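You operate a simulated robot arm through the tools that you are given. There is no shell and no other tool.

You are at the controls of a simulated robot arm. One attempt, no reset.

JOB
Measure off 40 cm of green twine on the bar.
Fine: yellow stop at 40 cm, twine through the clamp, clamp lever shut on it, toggle standing in the stop.

The check looks at the end state, three seconds after you hand in, the way a careful person would. Anything else that was tipped, shoved, dropped, spilled or broken makes it a failure.

ROBOT AND FRAMES
A 7-joint arm with a two-finger gripper, fixed in place. Base frame: the origin is on the floor under the middle of its stand, x ahead of it, y to its left, z up. Readings come in mm, rad, newtons and seconds.
With the tool pointing down near the work surface it reaches from about 340 to 720 mm from the base axis. Its first joint turns from -1.152 to 1.152 rad. Payload 2.45 kg.
The tool frame sits at the grasp point between the pads (the TCP): z along the fingers, y along the line on which they close. The tips reach 26 mm beyond it. The gripper opens to 96 mm; its body begins 69 mm behind the TCP.
Orientation is that of the tool frame in the base frame, as a unit quaternion [x, y, z, w]. With the fingers straight down and closing along the base's y, the tool's x points along the base's -x, its y along +y and its z along -z.

CONTROLS
- The arm moves only by the tool send_rows. Its argument "rows" is a list of rows, each a list of 7 numbers: the shift along the tool's x, y, z in mm, then the turn, a rotation vector about the tool's x, y, z in degrees, then the closure, from 0 (fully open) to 1 (shut). In form: [[x, y, z, ax, ay, az, hand], ...]. A call has 1 to 20 rows; each row shifts and turns the commanded pose from where the row before left it, along the tool's axes as they then stand. Each row takes 0.2 s and may step no farther than 50 mm and 0.15 rad from the row before; otherwise, or with a gripper value out of range, the whole call is refused. A pose out of reach is approached as far as the arm can. The call stops where the force on the tool passes 40 N (or 10 N more than at its start, if that is more) or the arm is blocked; 0.2 s more then pass. Each finger travels about 50 mm/s and halts on what it meets, pressing with about 22 N; the grip force reading is that of the motor and also rises with nothing between the fingers. The clock runs only during rows and for 0.2 s after the last one: add rows that do not move to give the fingers time. The reply holds the time, the measured pose of the TCP, the force on the tool along the base axes, the opening and the grip force, in the units named above and with some noise, with the torque about the TCP (base axes, N m) and any sound that the robot's microphone picked up.
- Cameras (640 x 400 px; columns grow to the right, rows downward): "scene" is fixed at [171.9, -397.5, 1428.4]; the picture's right is [0.71, -0.70, 0.00], its down [-0.38, -0.39, -0.84] and it looks along [0.59, 0.60, -0.55] (base axes); focal length 359 px, centre (320, 200). "wrist" rides on the gripper at [82, 3, -98] in the tool frame; the picture's right is [-0.04, 1.00, 0.00], its down [-0.73, -0.03, -0.68] and it looks along [-0.68, -0.03, 0.73] (tool axes); focal length 256 px, centre (320, 200).
- capture(camera): a new picture of that camera. No time passes.
- pixel_to_xyz(camera, pixels): for up to 12 pixels [column, row] of the newest picture of that camera ("zoom" is the newest enlarged one), the place [x, y, z] in the base frame of the surface seen there, good to about 2 mm. No time passes.
- close_up(camera, box): a new picture of the part [left, top, right, bottom] of that camera's present view, enlarged. No time passes.
- sign_off(): hands the job in; it is judged then, once.

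Unless the task says otherwise, let go and move clear before handing in.

The tools are called after "Call:" as name(argument=value, ...) on one line, values as JSON. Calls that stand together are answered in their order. send_rows: Moves the arm, as the interface text tells. Its arguments: {"type":"object","properties":{"rows":{"type":"array"}},"required":["rows"]} The other tools are called the same way: capture (camera) takes a picture; pixel_to_xyz (camera, pixels) gives the place of the surface under pixels of a picture; close_up (camera, box) takes an enlarged picture of a part of a camera's view; sign_off () hands the job in.

At the start:

```text
clock: 0.0
position: [377.1, 250.5, 1098.2]
tool_rot: [0.0, 1.0, 0.0, 0.0]
wrist_force: [-0.3, 1.1, -0.6]
torque: [0.01, -0.02, 0.01]
opening: 96.1
grasp_force: 0.0
```

scene: 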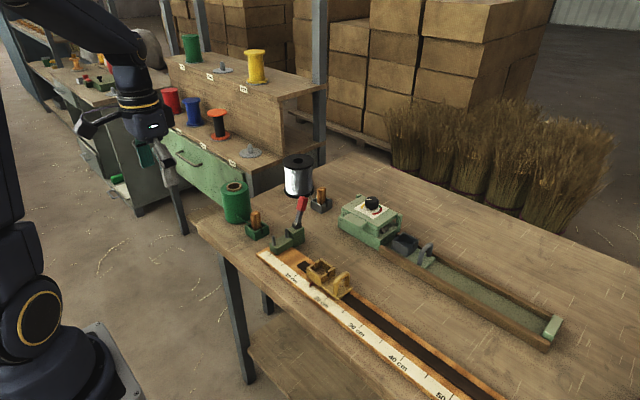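
wrist: 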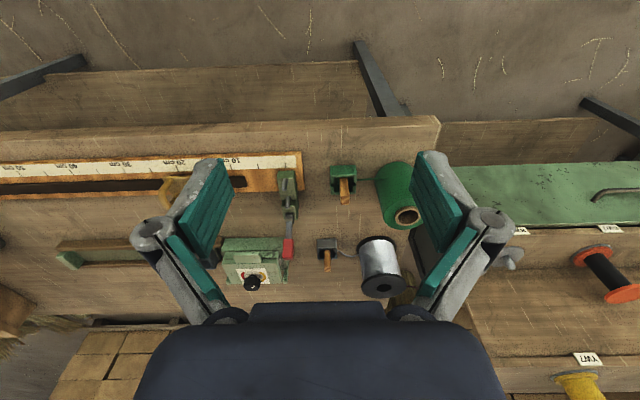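

The scene picture shows a measuring bar with a scale (around pixels (290,280) to (440,395)), a yellow stop near (328,278), a green clamp with a red lever near (290,235), a green spool at (235,203) and a wooden toggle at (256,222). I'll take close-ups before I move anything.

Call:
close_up(camera="scene", box=[210, 150, 370, 250])

Call:
close_up(camera="scene", box=[240, 230, 400, 330])

Call:
close_up(camera="scene", box=[320, 280, 512, 400])

Call:
close_up(camera="wrist", box=[200, 120, 460, 310])

```text
4.00 times, centred on (290, 200) of scene
```

zoom: 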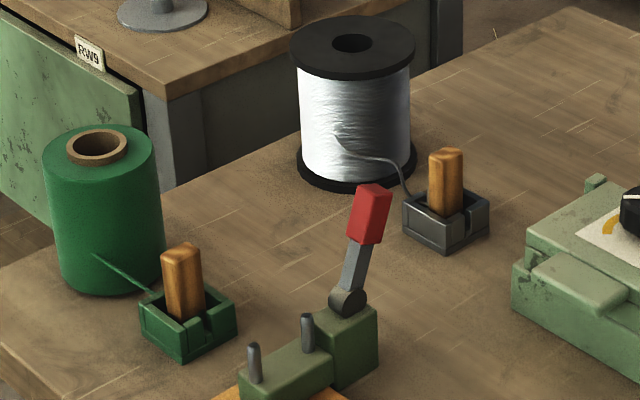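

```text
4.00 times, centred on (320, 280) of scene
```

zoom: 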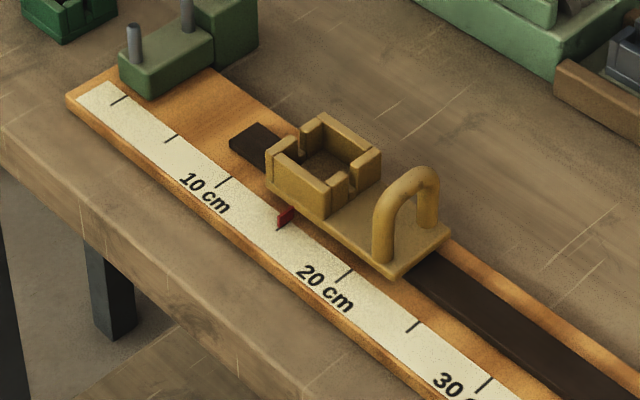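

```text
3.33 times, centred on (416, 340) of scene
```

zoom: 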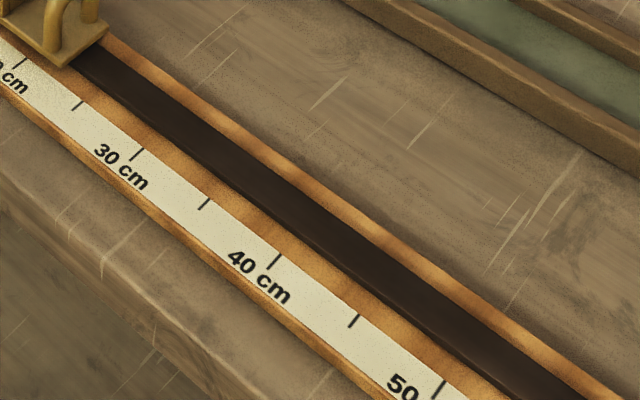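

```text
2.11 times, centred on (330, 215) of wrist
```

zoom: 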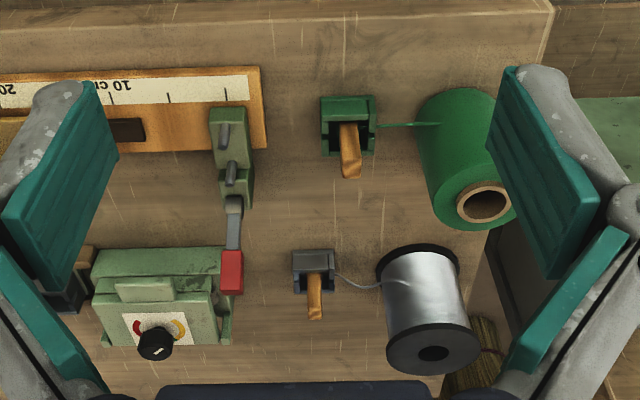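

The close-ups show a red pointer on the stop at about 15–16 cm, a two-pin clamp with its red lever standing up, and a green holder whose toggle has twine running to the spool. Next I'll measure the scale marks and the stop in 3D.

Call:
close_up(camera="scene", box=[240, 230, 400, 330])

Call:
pixel_to_xyz(camera="zoom", pixels=[[111, 104], [164, 142], [216, 187], [278, 228], [338, 281], [408, 331], [479, 389], [290, 205], [320, 165], [382, 262], [405, 174], [430, 215]])

Call:
pixel_to_xyz(camera="scene", pixels=[[396, 360], [398, 356], [424, 374], [376, 341], [357, 327], [333, 296], [300, 215], [297, 225], [275, 241], [256, 212], [256, 222], [233, 186]])

```text
4.00 times, centred on (320, 280) of scene
```

zoom: 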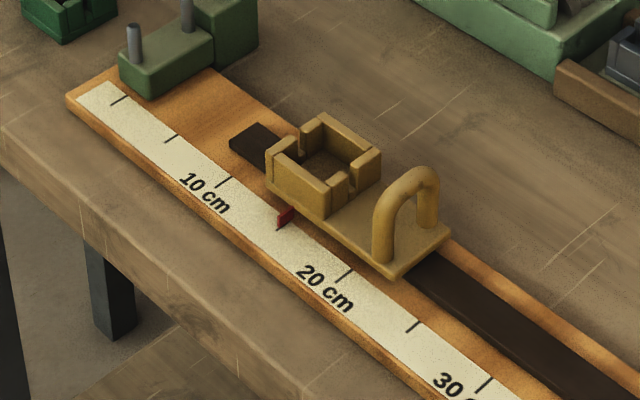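

```text
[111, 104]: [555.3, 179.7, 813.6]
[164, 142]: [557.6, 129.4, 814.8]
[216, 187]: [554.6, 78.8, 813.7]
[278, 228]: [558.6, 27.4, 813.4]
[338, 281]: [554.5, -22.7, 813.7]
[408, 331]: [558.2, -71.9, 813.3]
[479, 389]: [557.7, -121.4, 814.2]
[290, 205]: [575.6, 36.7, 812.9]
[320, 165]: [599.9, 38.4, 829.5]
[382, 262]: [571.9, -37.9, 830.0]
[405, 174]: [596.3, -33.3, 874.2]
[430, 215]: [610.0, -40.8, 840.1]
```

```text
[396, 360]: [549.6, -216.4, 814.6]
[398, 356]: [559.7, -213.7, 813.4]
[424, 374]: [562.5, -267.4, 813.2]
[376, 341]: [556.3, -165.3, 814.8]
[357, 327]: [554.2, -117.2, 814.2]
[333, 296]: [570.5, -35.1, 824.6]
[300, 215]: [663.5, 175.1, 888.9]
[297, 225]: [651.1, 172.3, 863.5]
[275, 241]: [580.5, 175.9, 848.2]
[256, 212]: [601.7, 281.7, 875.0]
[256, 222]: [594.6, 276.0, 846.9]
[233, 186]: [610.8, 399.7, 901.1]
```

The ticks sit 50 mm apart, with 0 cm at y≈179.5 and 40 cm at y≈-220, and the pointer reads about 15 cm. Now I'll zoom in on the clamp, toggle holder and stop pocket.

Call:
close_up(camera="scene", box=[264, 190, 328, 250])

Call:
close_up(camera="scene", box=[225, 200, 289, 250])

Call:
close_up(camera="scene", box=[295, 250, 359, 305])

Call:
close_up(camera="wrist", box=[260, 150, 360, 280])

```text
6.67 times, centred on (296, 220) of scene
```

zoom: 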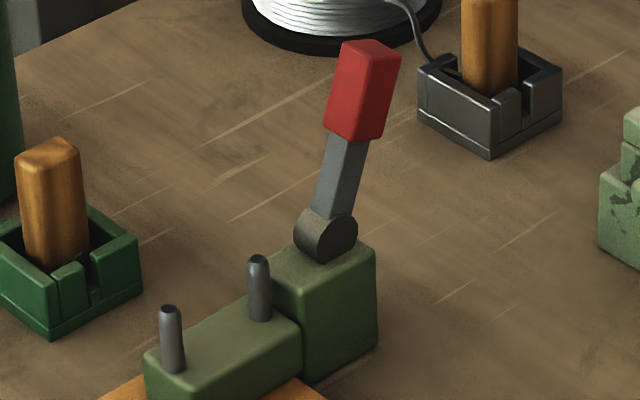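

```text
8.00 times, centred on (257, 225) of scene
```

zoom: 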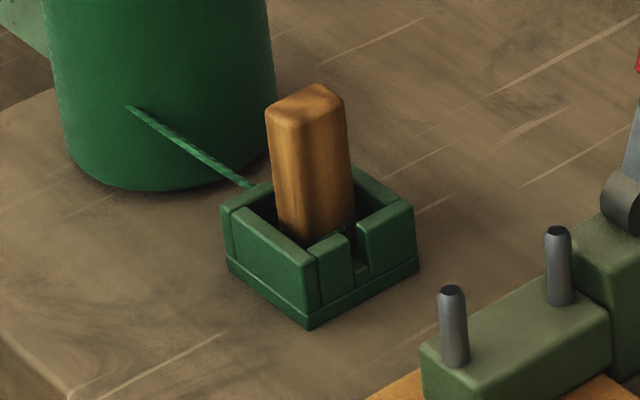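

```text
7.27 times, centred on (327, 278) of scene
```

zoom: 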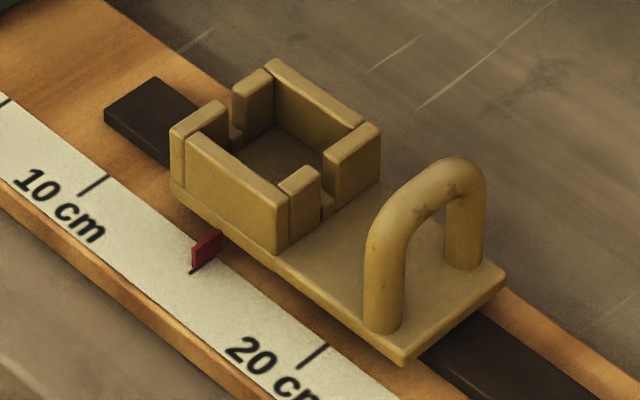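

```text
3.08 times, centred on (310, 215) of wrist
```

zoom: 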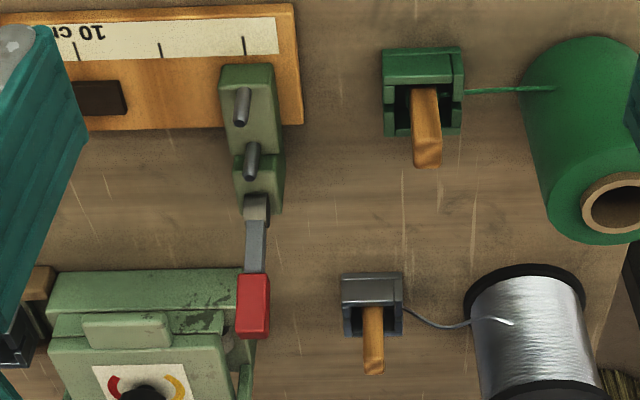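

The slots in both the holder and the stop pocket face ±y, and the two clamp pins line up along x. I'll measure the pins, lever, holder and toggle edges.

Call:
close_up(camera="scene", box=[264, 190, 328, 250])

Call:
pixel_to_xyz(camera="zoom", pixels=[[172, 310], [172, 340], [259, 260], [261, 300], [200, 350], [330, 320], [320, 235], [340, 175], [360, 90], [375, 50], [350, 260], [290, 360]])

Call:
close_up(camera="scene", box=[225, 200, 289, 240])

Call:
pixel_to_xyz(camera="zoom", pixels=[[304, 103], [285, 160], [335, 160], [275, 125], [340, 115], [311, 99], [230, 225], [312, 260], [410, 220], [310, 320], [190, 150], [60, 380]])

```text
6.67 times, centred on (296, 220) of scene
```

zoom: 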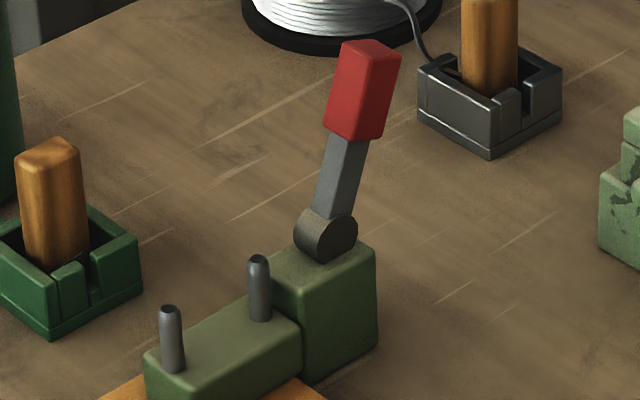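

```text
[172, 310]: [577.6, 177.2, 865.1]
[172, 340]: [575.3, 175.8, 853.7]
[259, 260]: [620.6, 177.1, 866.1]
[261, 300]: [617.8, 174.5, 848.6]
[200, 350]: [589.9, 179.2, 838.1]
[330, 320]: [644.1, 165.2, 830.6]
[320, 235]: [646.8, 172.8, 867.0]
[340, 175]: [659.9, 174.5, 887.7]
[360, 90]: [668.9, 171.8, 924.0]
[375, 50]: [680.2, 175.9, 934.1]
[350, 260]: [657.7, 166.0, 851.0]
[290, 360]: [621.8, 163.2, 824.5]
```

```text
10.00 times, centred on (257, 220) of scene
```

zoom: 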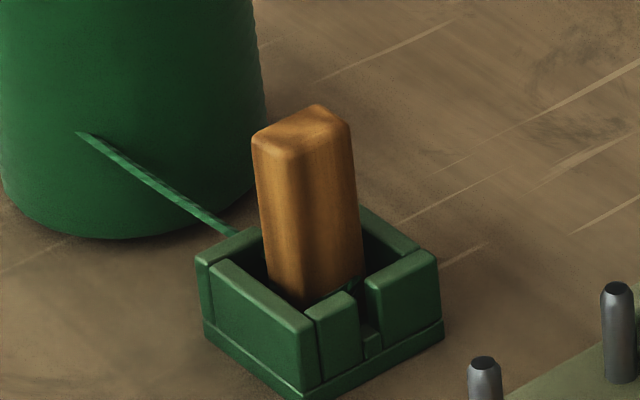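

```text
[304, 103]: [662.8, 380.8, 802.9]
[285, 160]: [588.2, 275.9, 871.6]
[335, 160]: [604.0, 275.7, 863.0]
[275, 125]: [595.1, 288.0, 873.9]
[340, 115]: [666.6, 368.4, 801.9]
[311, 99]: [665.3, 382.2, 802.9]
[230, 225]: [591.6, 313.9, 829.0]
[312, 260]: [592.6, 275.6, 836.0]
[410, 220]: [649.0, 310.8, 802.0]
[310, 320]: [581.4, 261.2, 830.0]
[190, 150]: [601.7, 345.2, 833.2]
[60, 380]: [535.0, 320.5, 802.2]
```

Pin tops are at about (577,177,866) and (620,177,866), the lever hinge is near (647,173,866), and the toggle sits near (597,281) with its top at z≈875. I'll bring the wrist camera closer to the clamp and toggle, staying well above everything.

Call:
send_rows(rows=[[-25, -12, 30, 0, 0, 0, 0], [-25, -12, 30, 0, 0, 0, 0], [-25, -12, 30, 0, 0, 0, 0], [-25, -12, 30, 0, 0, 0, 0], [0, 0, 0, 0, 0, 0, 0]])

Call:
capture(camera="wrist")

```text
clock: 1.2
position: [476.0, 201.3, 980.8]
tool_rot: [0.0, 1.0, 0.0, 0.0]
wrist_force: [0.3, 0.1, -0.2]
torque: [-0.03, 0.03, 0.01]
opening: 95.8
grasp_force: 0.0
```

```text
taken
```

wrist: 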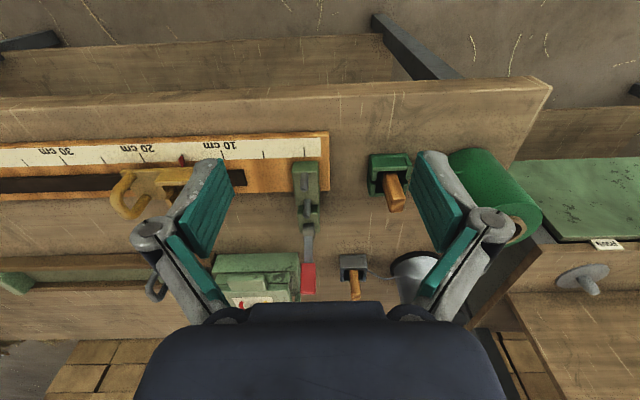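

The clamp shows at about (305,195) and the toggle at about (393,190). I'll enlarge both and measure them.

Call:
close_up(camera="wrist", box=[270, 140, 350, 300])

Call:
close_up(camera="wrist", box=[270, 145, 350, 195])

Call:
close_up(camera="wrist", box=[360, 140, 424, 220])

Call:
close_up(camera="wrist", box=[100, 150, 200, 225])

```text
2.50 times, centred on (310, 220) of wrist
```

zoom: 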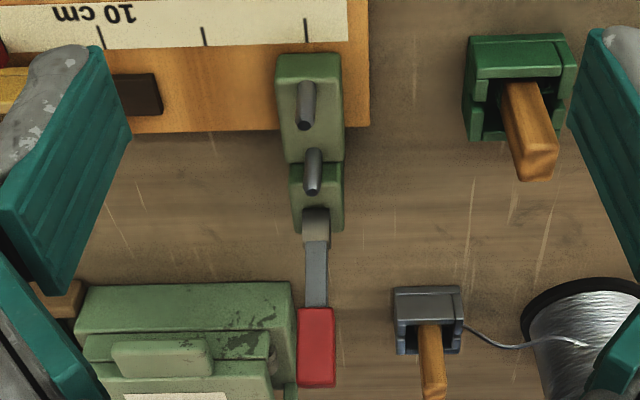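

```text
8.00 times, centred on (310, 170) of wrist
```

zoom: 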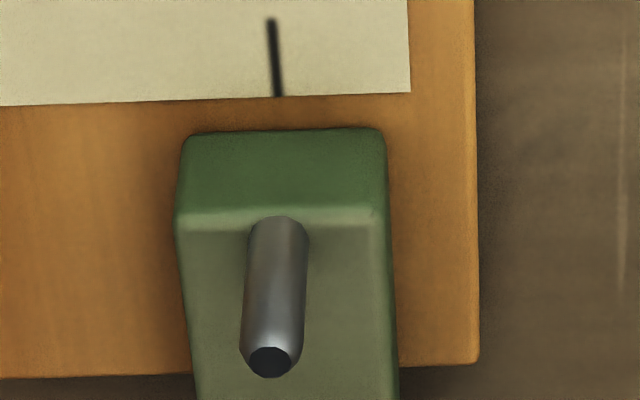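

```text
5.00 times, centred on (392, 180) of wrist
```

zoom: 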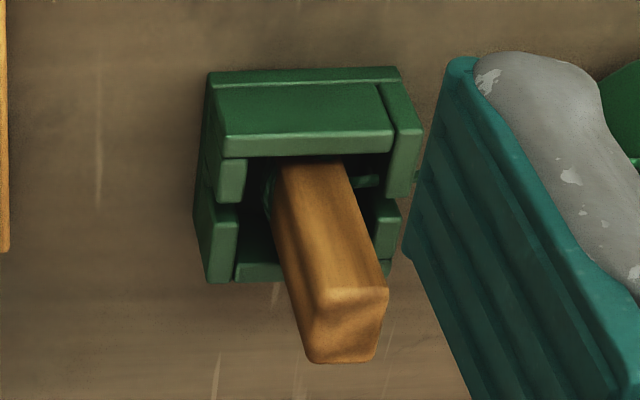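

```text
5.33 times, centred on (150, 188) of wrist
```

zoom: 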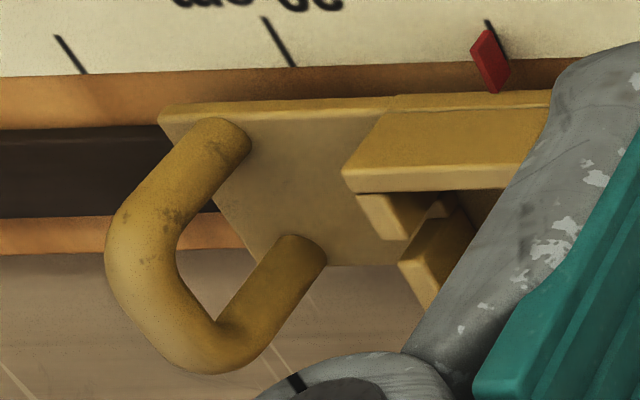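

The pointer sits right at the 15 cm tick, and the twine is tied low on the toggle inside the holder. I'll take accurate points on these parts from the wrist view.

Call:
close_up(camera="wrist", box=[360, 140, 424, 220])

Call:
pixel_to_xyz(camera="zoom", pixels=[[325, 300], [380, 300], [315, 350], [375, 350], [348, 325], [310, 120], [212, 120], [412, 130], [228, 160], [225, 240], [390, 240], [260, 268]])

Call:
close_up(camera="wrist", box=[100, 150, 200, 225])

Call:
pixel_to_xyz(camera="zoom", pixels=[[490, 60], [488, 25], [275, 40], [130, 230], [165, 310], [200, 350], [160, 190], [215, 150], [300, 255], [300, 160], [350, 180], [380, 215]])

Call:
close_up(camera="wrist", box=[270, 140, 350, 300])

Call:
pixel_to_xyz(camera="zoom", pixels=[[305, 124], [312, 190], [285, 110], [335, 110], [316, 225], [316, 280], [317, 330], [317, 380], [306, 30], [204, 37], [100, 38], [316, 370]])

```text
5.00 times, centred on (392, 180) of wrist
```

zoom: 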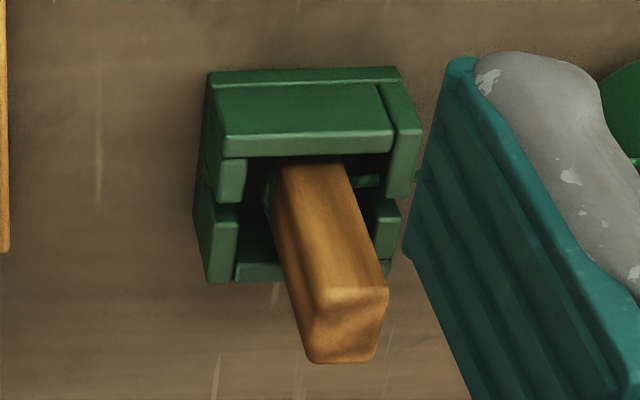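

```text
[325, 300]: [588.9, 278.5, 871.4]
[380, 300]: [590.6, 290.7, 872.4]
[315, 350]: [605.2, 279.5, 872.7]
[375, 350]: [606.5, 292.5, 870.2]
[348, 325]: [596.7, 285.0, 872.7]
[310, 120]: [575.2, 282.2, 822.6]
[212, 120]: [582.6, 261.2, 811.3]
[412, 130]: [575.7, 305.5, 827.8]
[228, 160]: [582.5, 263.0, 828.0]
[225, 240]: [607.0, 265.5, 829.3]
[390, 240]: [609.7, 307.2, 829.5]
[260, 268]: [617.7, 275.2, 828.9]
```

```text
5.33 times, centred on (150, 188) of wrist
```

zoom: 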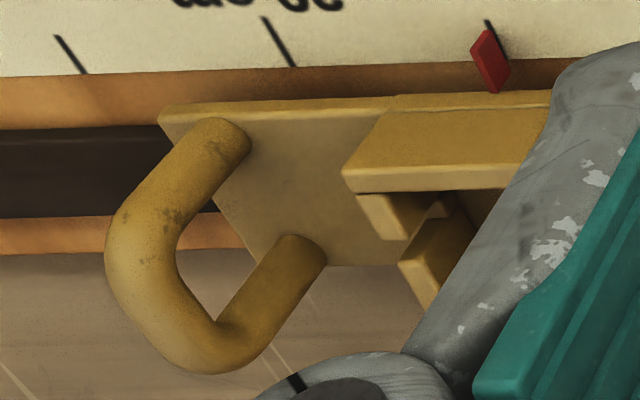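

```text
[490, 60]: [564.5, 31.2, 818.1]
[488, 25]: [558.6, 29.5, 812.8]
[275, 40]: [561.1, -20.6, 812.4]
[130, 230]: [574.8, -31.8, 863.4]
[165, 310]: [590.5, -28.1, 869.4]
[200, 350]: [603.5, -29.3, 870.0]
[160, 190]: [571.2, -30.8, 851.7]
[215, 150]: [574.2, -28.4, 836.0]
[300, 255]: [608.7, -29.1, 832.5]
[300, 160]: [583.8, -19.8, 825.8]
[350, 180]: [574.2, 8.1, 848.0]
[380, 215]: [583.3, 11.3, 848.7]
```

```text
2.50 times, centred on (310, 220) of wrist
```

zoom: 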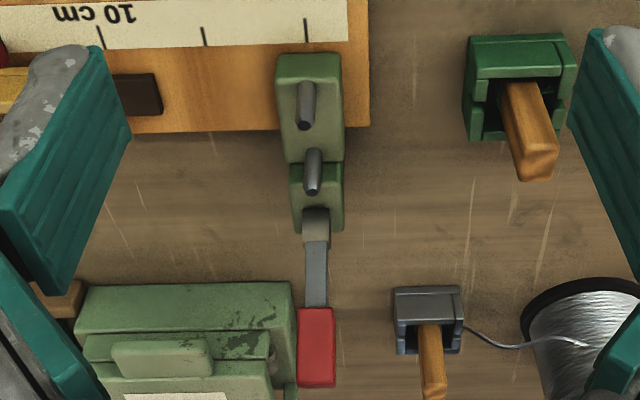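

```text
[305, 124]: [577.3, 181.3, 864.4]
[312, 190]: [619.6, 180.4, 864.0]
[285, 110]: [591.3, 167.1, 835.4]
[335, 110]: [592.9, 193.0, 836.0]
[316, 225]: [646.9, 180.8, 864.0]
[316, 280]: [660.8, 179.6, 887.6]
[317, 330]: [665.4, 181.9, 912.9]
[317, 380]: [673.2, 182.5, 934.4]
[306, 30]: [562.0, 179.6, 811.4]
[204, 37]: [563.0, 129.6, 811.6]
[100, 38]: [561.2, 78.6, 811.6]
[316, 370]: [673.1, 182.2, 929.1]
```

The clamp pins are at y≈181, x=577 and 620, with the lever in the same plane. The 40 cm mark works out at y≈-220.5, and the stop's arch handle is centred near (592,-34,874). I'll move above the handle with the gripper half open.

Call:
send_rows(rows=[[-19.3, -39.3, 5, 0, 0, 0, 0.2], [-19.3, -39.3, 5, 0, 0, 0, 0.48], [-19.3, -39.3, 5, 0, 0, 0, 0.48], [-19.3, -39.3, 5, 0, 0, 0, 0.48], [-19.3, -39.3, 5, 0, 0, 0, 0.48], [-19.3, -39.3, 5, 0, 0, 0, 0.48], [0, 0, 0, 0, 0, 0, 0.48]])

Call:
capture(camera="wrist")

Call:
capture(camera="scene")

```text
clock: 2.8
position: [589.0, -36.9, 949.6]
tool_rot: [0.0, 1.0, -0.001, 0.0]
wrist_force: [-0.8, -1.0, -0.7]
torque: [-0.03, 0.0, -0.04]
opening: 49.8
grasp_force: 0.0
```

```text
taken
```

wrist: 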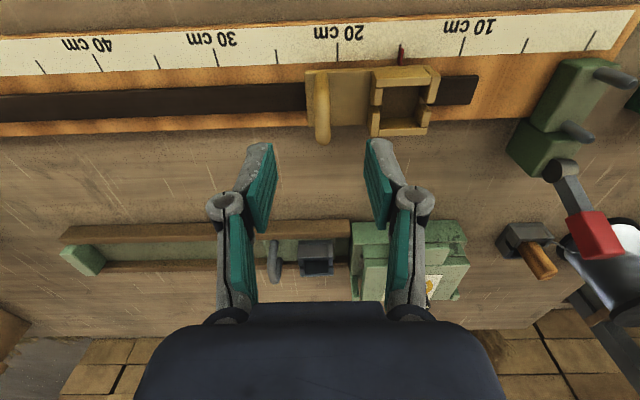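

```text
taken
```

scene: 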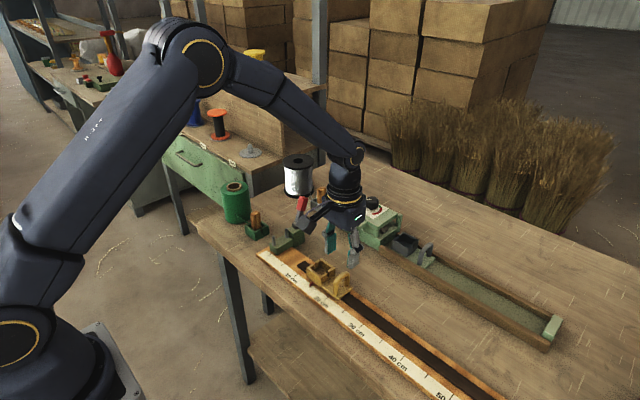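

The handle now shows at about (320,105) in the wrist view. I'll measure it and the pocket more precisely.

Call:
close_up(camera="wrist", box=[290, 35, 450, 145])

Call:
pixel_to_xyz(camera="wrist", pixels=[[319, 90], [321, 105], [322, 120], [323, 137], [402, 55], [340, 75], [390, 75], [374, 105], [430, 105], [400, 130], [400, 105], [338, 48]])

```text
3.64 times, centred on (370, 90) of wrist
```

zoom: 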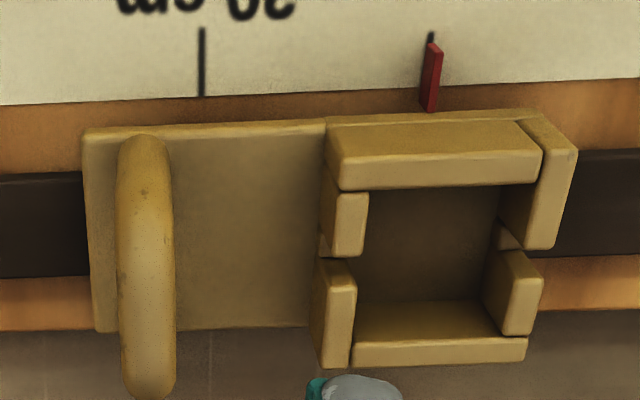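

```text
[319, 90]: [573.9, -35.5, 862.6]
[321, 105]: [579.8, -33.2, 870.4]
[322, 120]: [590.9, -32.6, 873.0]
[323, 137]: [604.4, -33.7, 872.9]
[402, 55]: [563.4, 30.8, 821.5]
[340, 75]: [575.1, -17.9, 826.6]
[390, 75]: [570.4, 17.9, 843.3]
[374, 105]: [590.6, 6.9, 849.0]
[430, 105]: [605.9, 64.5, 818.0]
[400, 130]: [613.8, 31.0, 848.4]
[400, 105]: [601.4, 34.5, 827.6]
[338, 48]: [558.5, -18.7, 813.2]
```

The handle centreline is at y≈-33, x≈592, top z≈873, and the pocket centre is near (594,30) with walls to 848.5. I'll lower onto the handle, keeping the tips just above pocket-wall height.

Call:
send_rows(rows=[[-3, 3.5, 25, 0, 0, 0, 0.48], [0, 0, 25, 0, 0, 0, 0.48], [0, 0, 15, 0, 0, 0, 0.48], [0, 0, 8, 0, 0, 0, 0.48], [0, 0, 0, 0, 0, 0, 0.48]])

Call:
close_up(camera="wrist", box=[220, 100, 420, 260])

Call:
close_up(camera="scene", box=[290, 210, 400, 310])

```text
clock: 4.0
position: [596.4, -31.0, 876.4]
tool_rot: [0.001, 1.0, 0.0, 0.0]
wrist_force: [-0.5, -0.3, 0.2]
torque: [0.0, -0.04, -0.03]
opening: 50.3
grasp_force: 0.0
```

```text
2.50 times, centred on (320, 180) of wrist
```

zoom: 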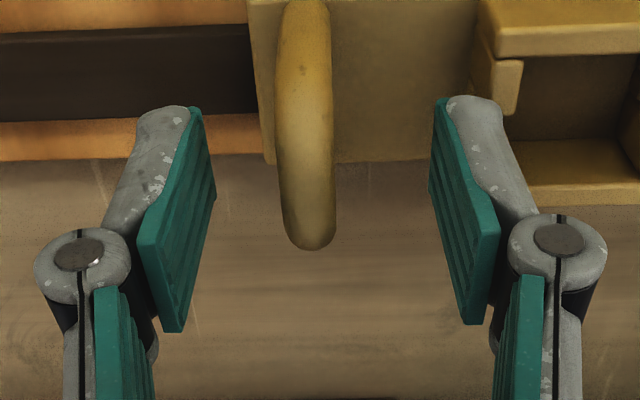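

```text
4.00 times, centred on (345, 260) of scene
```

zoom: 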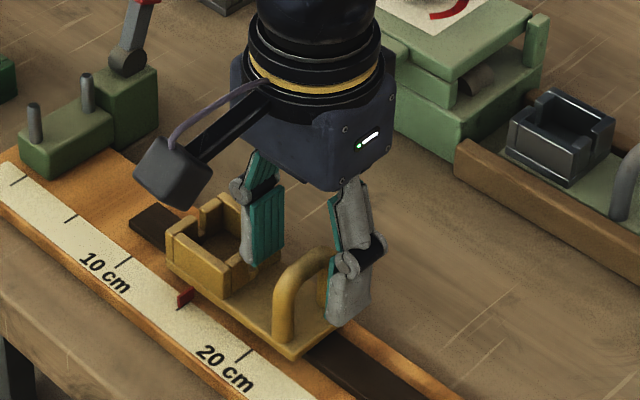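

The fingers straddle the handle, and the commanded y is about 3 mm to the +y side of its centre. I'll re-centre and close on it.

Call:
send_rows(rows=[[3, -3.2, 0, 0, 0, 0, 0.48], [0, 0, 0, 0, 0, 0, 0.48], [0, 0, 0, 0, 0, 0, 0.7], [0, 0, 0, 0, 0, 0, 1], [0, 0, 0, 0, 0, 0, 1], [0, 0, 0, 0, 0, 0, 1]])

Call:
close_up(camera="wrist", box=[220, 60, 420, 220])

```text
clock: 5.4
position: [592.9, -34.0, 877.5]
tool_rot: [0.0, 1.0, 0.0, 0.0]
wrist_force: [0.0, 2.2, -1.3]
torque: [0.04, -0.06, 0.02]
opening: 10.7
grasp_force: 37.7
```

```text
2.50 times, centred on (320, 140) of wrist
```

zoom: 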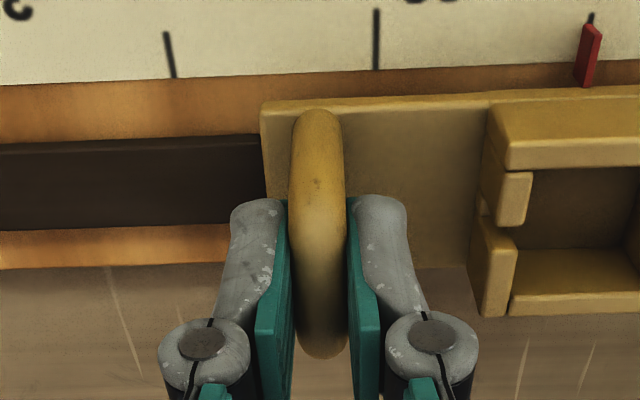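

The fingers are closed on the handle at 10.7 mm opening. I'll start with a short slide in -y to check that it moves freely.

Call:
send_rows(rows=[[0, -10, 0, 0, 0, 0, 1], [0, -15, 0, 0, 0, 0, 1], [0, -15, 0, 0, 0, 0, 1], [0, 0, 0, 0, 0, 0, 1]])

Call:
close_up(camera="wrist", box=[220, 30, 460, 190])

```text
clock: 6.4
position: [593.0, -76.3, 876.5]
tool_rot: [0.001, 1.0, 0.0, -0.001]
wrist_force: [-2.8, -0.4, -5.0]
torque: [0.03, 0.01, 0.01]
opening: 10.5
grasp_force: 37.4
```

```text
2.50 times, centred on (340, 110) of wrist
```

zoom: 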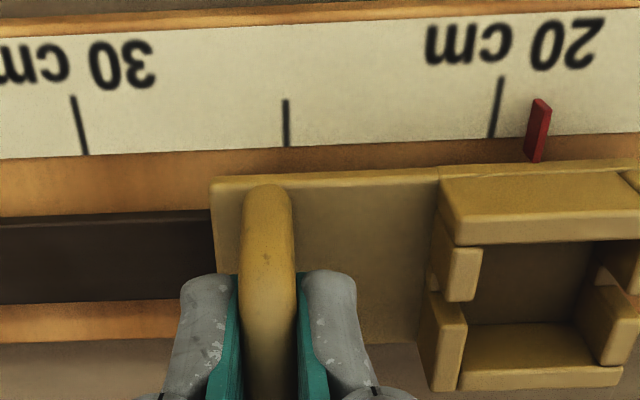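

The stop slides freely, with the pointer now just short of 20 cm. I'll carry it the remaining 210 mm and let it settle.

Call:
send_rows(rows=[[0, -20, 0, 0, 0, 0, 1], [0, -20, 0, 0, 0, 0, 1], [0, -20, 0, 0, 0, 0, 1], [0, -20, 0, 0, 0, 0, 1], [0, -20, 0, 0, 0, 0, 1], [0, -20, 0, 0, 0, 0, 1], [0, -20, 0, 0, 0, 0, 1], [0, -20, 0, 0, 0, 0, 1], [0, -20, 0, 0, 0, 0, 1], [0, -15, 0, 0, 0, 0, 1], [0, -10, 0, 0, 0, 0, 1], [0, -5, 0, 0, 0, 0, 1], [0, 0, 0, 0, 0, 0, 1], [0, 0, 0, 0, 0, 0, 1]])

Call:
capture(camera="wrist")

Call:
close_up(camera="wrist", box=[360, 30, 460, 110])

Call:
close_up(camera="scene", box=[370, 310, 440, 380])

```text
clock: 9.4
position: [592.6, -284.2, 877.2]
tool_rot: [0.001, 1.0, 0.0, -0.001]
wrist_force: [-5.8, 0.0, 8.0]
torque: [0.03, 0.75, 0.07]
opening: 10.6
grasp_force: 37.8
```

```text
taken
```

wrist: 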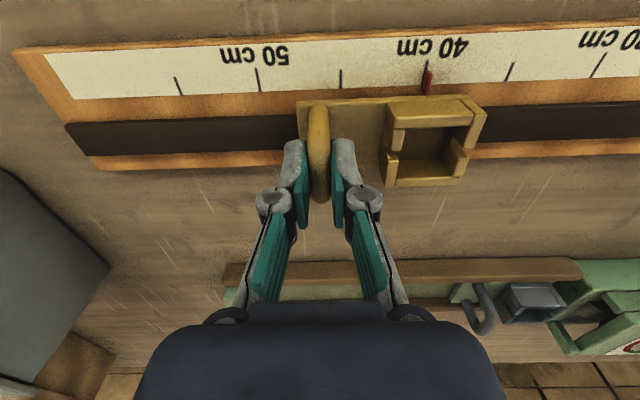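

```text
5.00 times, centred on (410, 70) of wrist
```

zoom: 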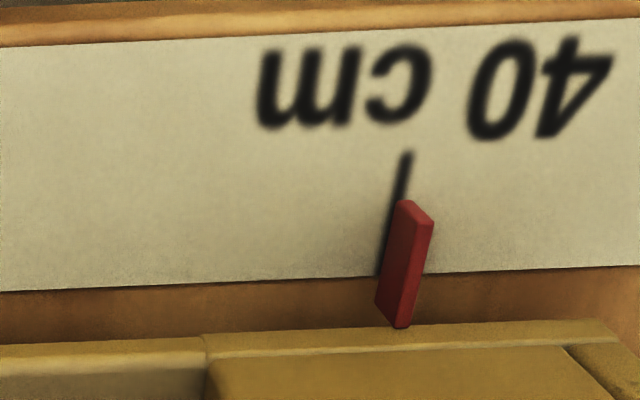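

```text
5.71 times, centred on (405, 345) of scene
```

zoom: 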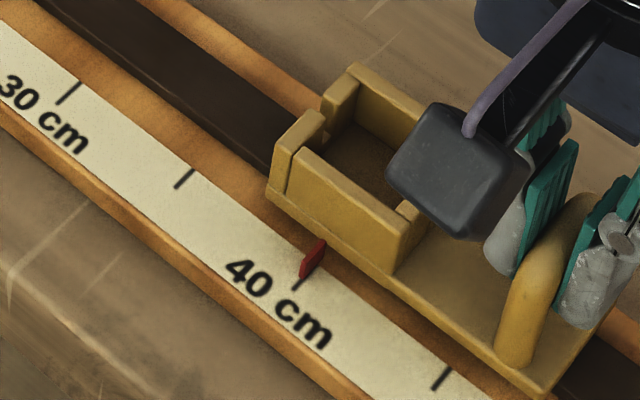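

The pointer sits almost on the 40 cm tick but looks slightly to the 35 cm side in both views. I'll measure the pointer and tick together.

Call:
close_up(camera="wrist", box=[400, 50, 450, 100])

Call:
pixel_to_xyz(camera="zoom", pixels=[[250, 130], [255, 110], [245, 150], [290, 200], [265, 230], [260, 260], [290, 270], [240, 200]])

Call:
close_up(camera="scene", box=[385, 340, 425, 370])

Call:
pixel_to_xyz(camera="scene", pixels=[[408, 354], [407, 356], [409, 356], [406, 359], [407, 360], [389, 342], [423, 376], [424, 375]])

```text
8.00 times, centred on (425, 75) of wrist
```

zoom: 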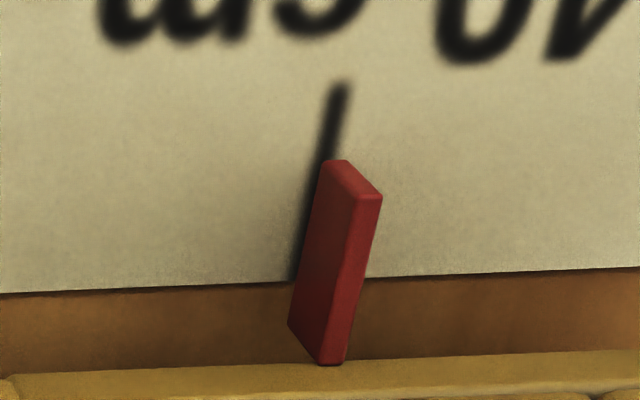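

```text
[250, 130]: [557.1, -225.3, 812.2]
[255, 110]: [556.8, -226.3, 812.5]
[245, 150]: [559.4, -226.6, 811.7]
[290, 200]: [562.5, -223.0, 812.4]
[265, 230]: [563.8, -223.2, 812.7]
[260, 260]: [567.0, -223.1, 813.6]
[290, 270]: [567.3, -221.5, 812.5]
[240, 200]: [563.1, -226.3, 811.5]
```

```text
13.33 times, centred on (405, 355) of scene
```

zoom: 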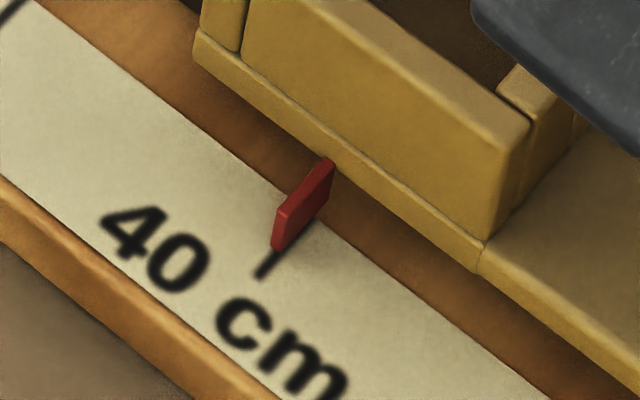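

```text
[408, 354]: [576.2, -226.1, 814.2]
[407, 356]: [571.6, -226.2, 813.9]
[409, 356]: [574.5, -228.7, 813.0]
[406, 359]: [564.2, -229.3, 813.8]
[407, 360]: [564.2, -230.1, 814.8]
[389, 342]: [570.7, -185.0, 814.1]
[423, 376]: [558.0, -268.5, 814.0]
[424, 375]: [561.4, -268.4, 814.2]
```

The pointer's lower edge is about 1 mm on the +y side of the tick, allowing for parallax. I'll nudge the stop 0.8 mm further, then open and lift straight up.

Call:
send_rows(rows=[[0, -0.8, 0, 0, 0, 0, 1], [0, 0, 0, 0, 0, 0, 1], [0, 0, 0, 0, 0, 0, 0.8], [0, 0, 0, 0, 0, 0, 0.5], [0, 0, 0, 0, 0, 0, 0.5], [0, 0, -10, 0, 0, 0, 0.5], [0, 0, -30, 0, 0, 0, 0.5], [0, 0, -40, 0, 0, 0, 0.5], [0, 40, -10, 0, 0, 0, 0.4], [0, 23, 0, 0, 0, 0, 0.4], [0, 0, 0, 0, 0, 0, 0.4]])

Call:
capture(camera="wrist")

Call:
close_up(camera="wrist", box=[290, 20, 350, 70])

```text
clock: 11.8
position: [591.1, -221.0, 966.7]
tool_rot: [0.002, 1.0, 0.0, 0.0]
wrist_force: [-0.1, 0.6, 0.0]
torque: [-0.04, 0.02, 0.01]
opening: 57.5
grasp_force: 0.0
```

```text
taken
```

wrist: 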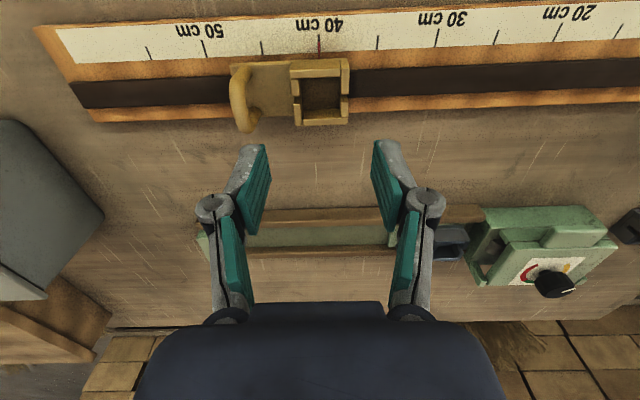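

```text
8.00 times, centred on (320, 45) of wrist
```

zoom: 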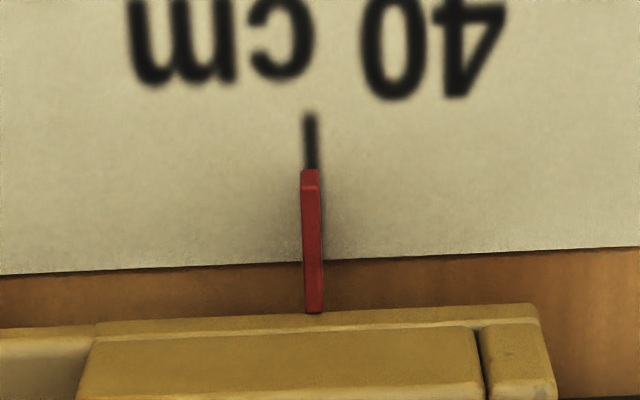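

Seen head-on at (319,43), the pointer lines up with the 40 cm tick. While I'm here I'll measure the pocket.

Call:
close_up(camera="wrist", box=[270, 50, 370, 135])

Call:
pixel_to_xyz(camera="zoom", pixels=[[310, 75], [310, 105], [330, 380], [330, 395], [130, 130], [130, 300], [410, 120], [400, 300], [300, 200], [330, 250], [300, 320], [200, 150]])

```text
4.71 times, centred on (320, 92) of wrist
```

zoom: 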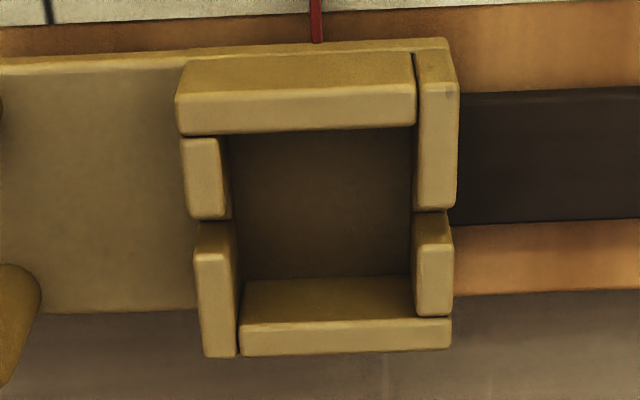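

```text
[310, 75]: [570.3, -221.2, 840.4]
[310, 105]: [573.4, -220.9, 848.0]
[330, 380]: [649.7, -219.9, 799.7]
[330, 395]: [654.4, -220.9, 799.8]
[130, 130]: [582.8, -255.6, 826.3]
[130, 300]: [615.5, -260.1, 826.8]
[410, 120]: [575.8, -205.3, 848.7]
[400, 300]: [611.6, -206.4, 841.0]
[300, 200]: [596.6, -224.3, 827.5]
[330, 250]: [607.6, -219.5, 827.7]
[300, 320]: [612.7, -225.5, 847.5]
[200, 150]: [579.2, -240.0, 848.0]
```

The pocket centre is near (594,-221), with its floor at z≈827.5 and walls to 848. I'll measure the spools, grey holder and toggle floor, then move at height to above the toggle.

Call:
capture(camera="scene")

Call:
pixel_to_xyz(camera="scene", pixels=[[298, 158], [285, 162], [313, 163], [298, 185], [320, 190], [320, 200], [234, 184], [223, 195], [248, 195], [235, 215], [372, 202], [345, 215]])

Call:
send_rows(rows=[[0, 0, -20, 0, 0, 0, 0.4], [0, 39, 0, 0, 0, 0, 0.4], [0, 39, 0, 0, 0, 0, 0.4], [0, 39, 0, 0, 0, 0, 0.4], [0, 39, 0, 0, 0, 0, 0.4], [0, 39, 0, 0, 0, 0, 0.4], [0, 39, 0, 0, 0, 0, 0.4], [0, 39, 0, 0, 0, 0, 0.4], [0, 39, 0, 0, 0, 0, 0.4], [0, 39, 0, 0, 0, 0, 0.4], [0, 39, 0, 0, 0, 0, 0.4], [0, 39, 0, 0, 0, 0, 0.4], [-4.6, 39, 0, 0, 0, 0, 0.4], [0, 37.8, 0, 0, 0, 0, 0.4], [0, 0, 0, 0, 0, 0, 0.4]])

Call:
capture(camera="wrist")

```text
taken
```

scene: 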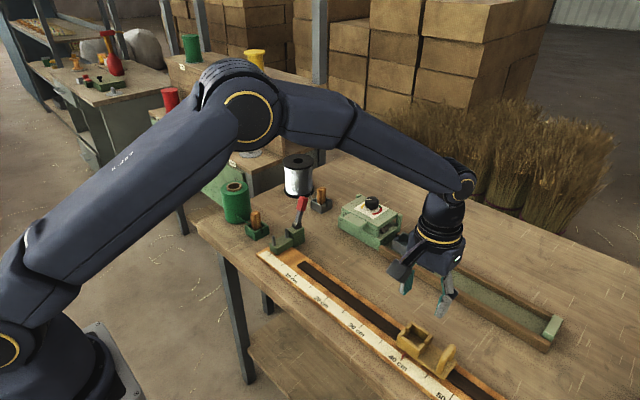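

```text
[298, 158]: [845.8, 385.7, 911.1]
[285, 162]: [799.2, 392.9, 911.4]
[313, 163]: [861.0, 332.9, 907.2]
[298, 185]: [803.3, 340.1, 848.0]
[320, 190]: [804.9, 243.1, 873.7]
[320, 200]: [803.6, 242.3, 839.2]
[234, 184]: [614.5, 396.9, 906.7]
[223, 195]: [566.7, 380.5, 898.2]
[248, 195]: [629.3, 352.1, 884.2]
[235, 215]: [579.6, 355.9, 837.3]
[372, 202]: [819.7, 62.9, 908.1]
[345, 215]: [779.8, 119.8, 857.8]
```

```text
clock: 15.0
position: [597.6, 285.5, 984.1]
tool_rot: [0.001, 1.0, -0.001, 0.0]
wrist_force: [0.3, 0.3, -0.5]
torque: [-0.02, -0.03, 0.02]
opening: 57.6
grasp_force: 0.0
```

```text
taken
```

wrist: 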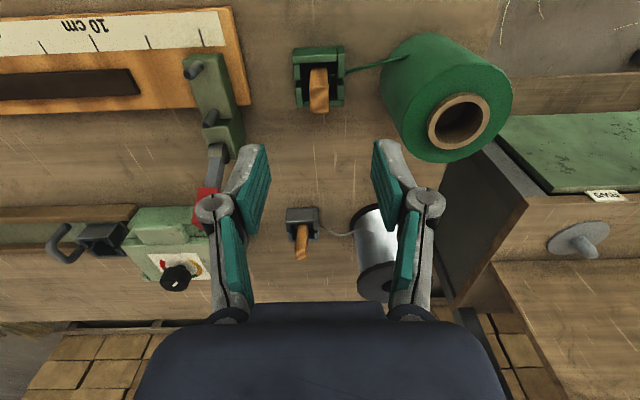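

The gripper is above the toggle, which shows at about (319,90) in the wrist view. I'll zoom in and measure it once more before descending.

Call:
close_up(camera="wrist", box=[280, 35, 380, 120])

Call:
pixel_to_xyz(camera="zoom", pixels=[[155, 235], [220, 235], [152, 345], [225, 345], [188, 290], [90, 180], [100, 250], [275, 170], [285, 260], [180, 75], [340, 155], [250, 200]])

```text
4.71 times, centred on (330, 78) of wrist
```

zoom: 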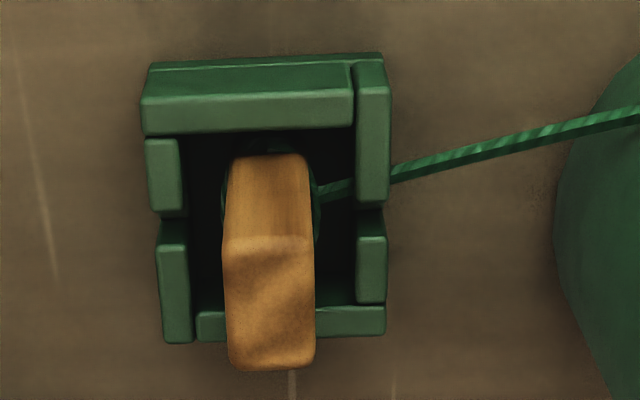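

```text
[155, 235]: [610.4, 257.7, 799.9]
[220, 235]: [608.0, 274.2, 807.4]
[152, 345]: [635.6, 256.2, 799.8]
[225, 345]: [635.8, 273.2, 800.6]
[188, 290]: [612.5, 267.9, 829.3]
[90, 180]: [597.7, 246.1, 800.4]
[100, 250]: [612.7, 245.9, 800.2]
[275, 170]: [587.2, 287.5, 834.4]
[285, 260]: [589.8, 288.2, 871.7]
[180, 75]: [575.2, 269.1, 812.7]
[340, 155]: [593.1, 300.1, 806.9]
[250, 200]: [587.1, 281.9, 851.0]
```

The holder floor is at z≈807. I'll re-pick pixels on the toggle's actual top face, which spans columns 225–314 and rows 240–370 of the zoom.

Call:
pixel_to_xyz(camera="zoom", pixels=[[230, 255], [308, 255], [234, 350], [308, 350], [270, 300], [228, 300], [311, 300], [270, 362], [270, 245], [230, 190], [305, 190], [345, 180]])

```text
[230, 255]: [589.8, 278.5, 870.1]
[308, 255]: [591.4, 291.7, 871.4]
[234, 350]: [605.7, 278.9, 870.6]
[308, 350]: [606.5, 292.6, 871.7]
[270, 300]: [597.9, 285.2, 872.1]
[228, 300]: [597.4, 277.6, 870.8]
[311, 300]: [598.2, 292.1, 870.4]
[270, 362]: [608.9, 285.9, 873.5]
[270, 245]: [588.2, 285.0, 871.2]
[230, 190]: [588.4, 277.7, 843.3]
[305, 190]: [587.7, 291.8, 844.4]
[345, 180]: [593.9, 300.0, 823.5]
```

The toggle is centred at (598,285), 15 mm wide in y, and stands from z=807 to 872. I'll descend to z=862 so the tips stay above the holder walls at 829, then grip it.

Call:
send_rows(rows=[[-0.5, 0, 40, 0, 0, 0, 0.4], [0, 0, 40, 0, 0, 0, 0.45], [0, 0, 25, 0, 0, 0, 0.5], [0, 0, 12, 0, 0, 0, 0.5], [0, 0, 6, 0, 0, 0, 0.5], [0, 0, 0, 0, 0, 0, 0.5]])

Call:
close_up(camera="wrist", box=[220, 80, 420, 240])

Call:
close_up(camera="scene", box=[210, 160, 320, 250])

```text
clock: 16.4
position: [599.0, 283.2, 862.0]
tool_rot: [0.0, 1.0, -0.001, -0.001]
wrist_force: [-0.4, -0.1, -0.2]
torque: [0.0, 0.02, 0.04]
opening: 47.8
grasp_force: 0.0
```

```text
2.50 times, centred on (320, 160) of wrist
```

zoom: 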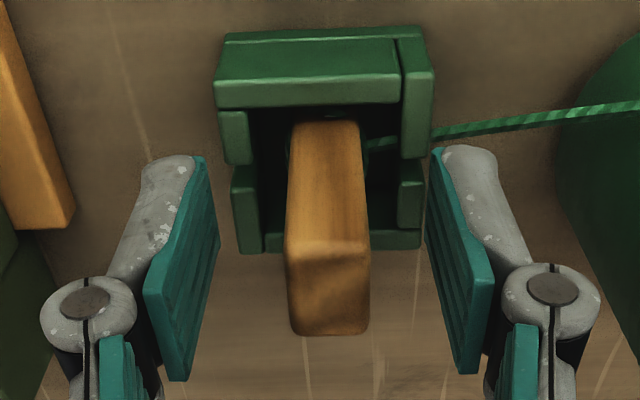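

```text
4.44 times, centred on (265, 205) of scene
```

zoom: 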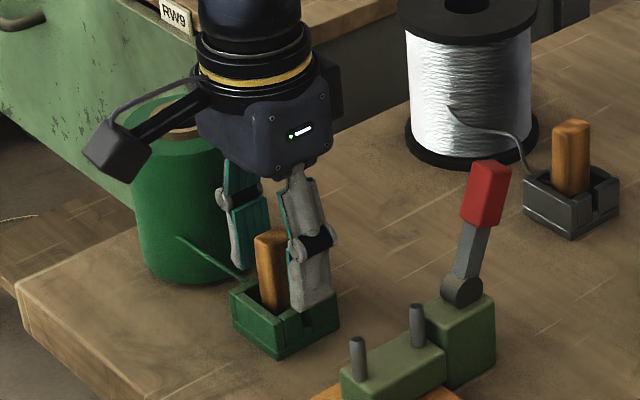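

The toggle is centred between the pads and the tips are clear of the holder and twine. I'll close on it.

Call:
send_rows(rows=[[0, 0, 0, 0, 0, 0, 0.7], [0, 0, 0, 0, 0, 0, 1], [0, 0, 0, 0, 0, 0, 1], [0, 0, 0, 0, 0, 0, 1], [0, 0, 0, 0, 0, 0, 1]])

Call:
close_up(camera="wrist", box=[220, 80, 420, 240])

```text
clock: 17.6
position: [599.7, 284.2, 862.7]
tool_rot: [0.0, 1.0, 0.0, 0.0]
wrist_force: [0.6, -0.5, 0.5]
torque: [0.01, -0.02, 0.0]
opening: 15.1
grasp_force: 22.0
```

```text
2.50 times, centred on (320, 160) of wrist
```

zoom: 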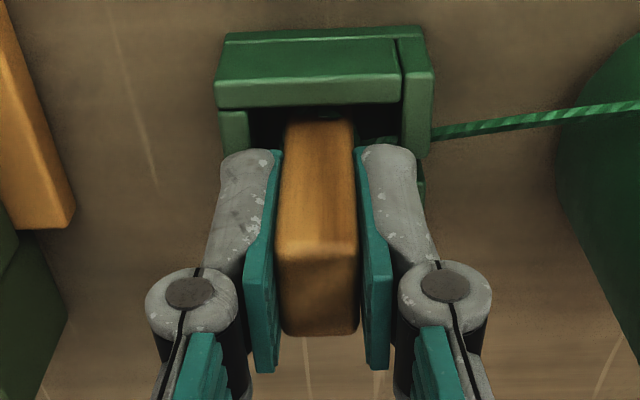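

The toggle is held at 15.1 mm opening. I'll lift it straight up and check that the twine comes with it.

Call:
send_rows(rows=[[0, 0, -10, 0, 0, 0, 1], [0, 0, -15, 0, 0, 0, 1], [0, 0, -20, 0, 0, 0, 1], [0, 0, -20, 0, 0, 0, 1], [0, 0, -18, 0, 0, 0, 1], [0, 0, 0, 0, 0, 0, 1]])

Call:
capture(camera="wrist")

Call:
close_up(camera="scene", box=[210, 140, 330, 260])

```text
clock: 19.0
position: [595.9, 286.8, 947.8]
tool_rot: [0.0, 1.0, 0.0, 0.001]
wrist_force: [0.2, -0.8, 0.6]
torque: [0.0, -0.01, 0.0]
opening: 14.9
grasp_force: 22.0
```

```text
taken
```

wrist: 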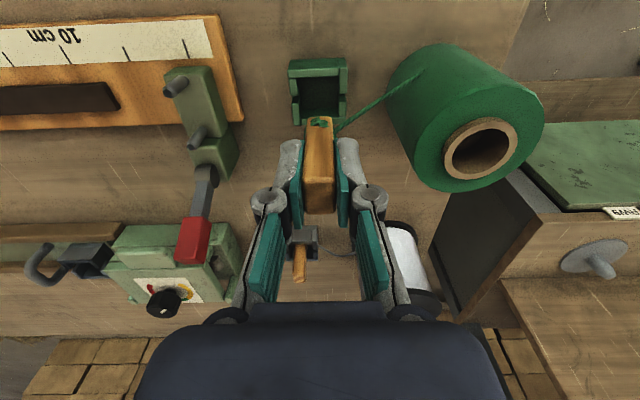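

```text
3.33 times, centred on (270, 200) of scene
```

zoom: 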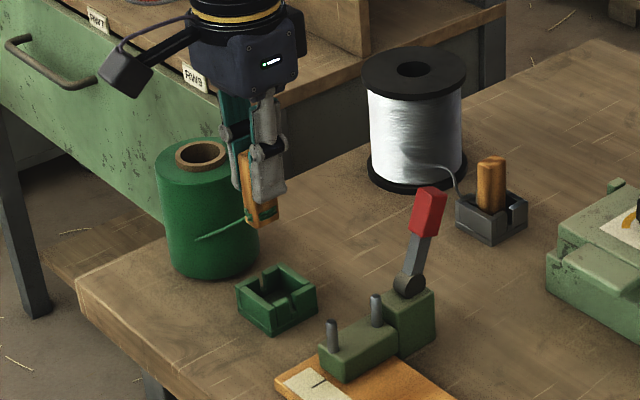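

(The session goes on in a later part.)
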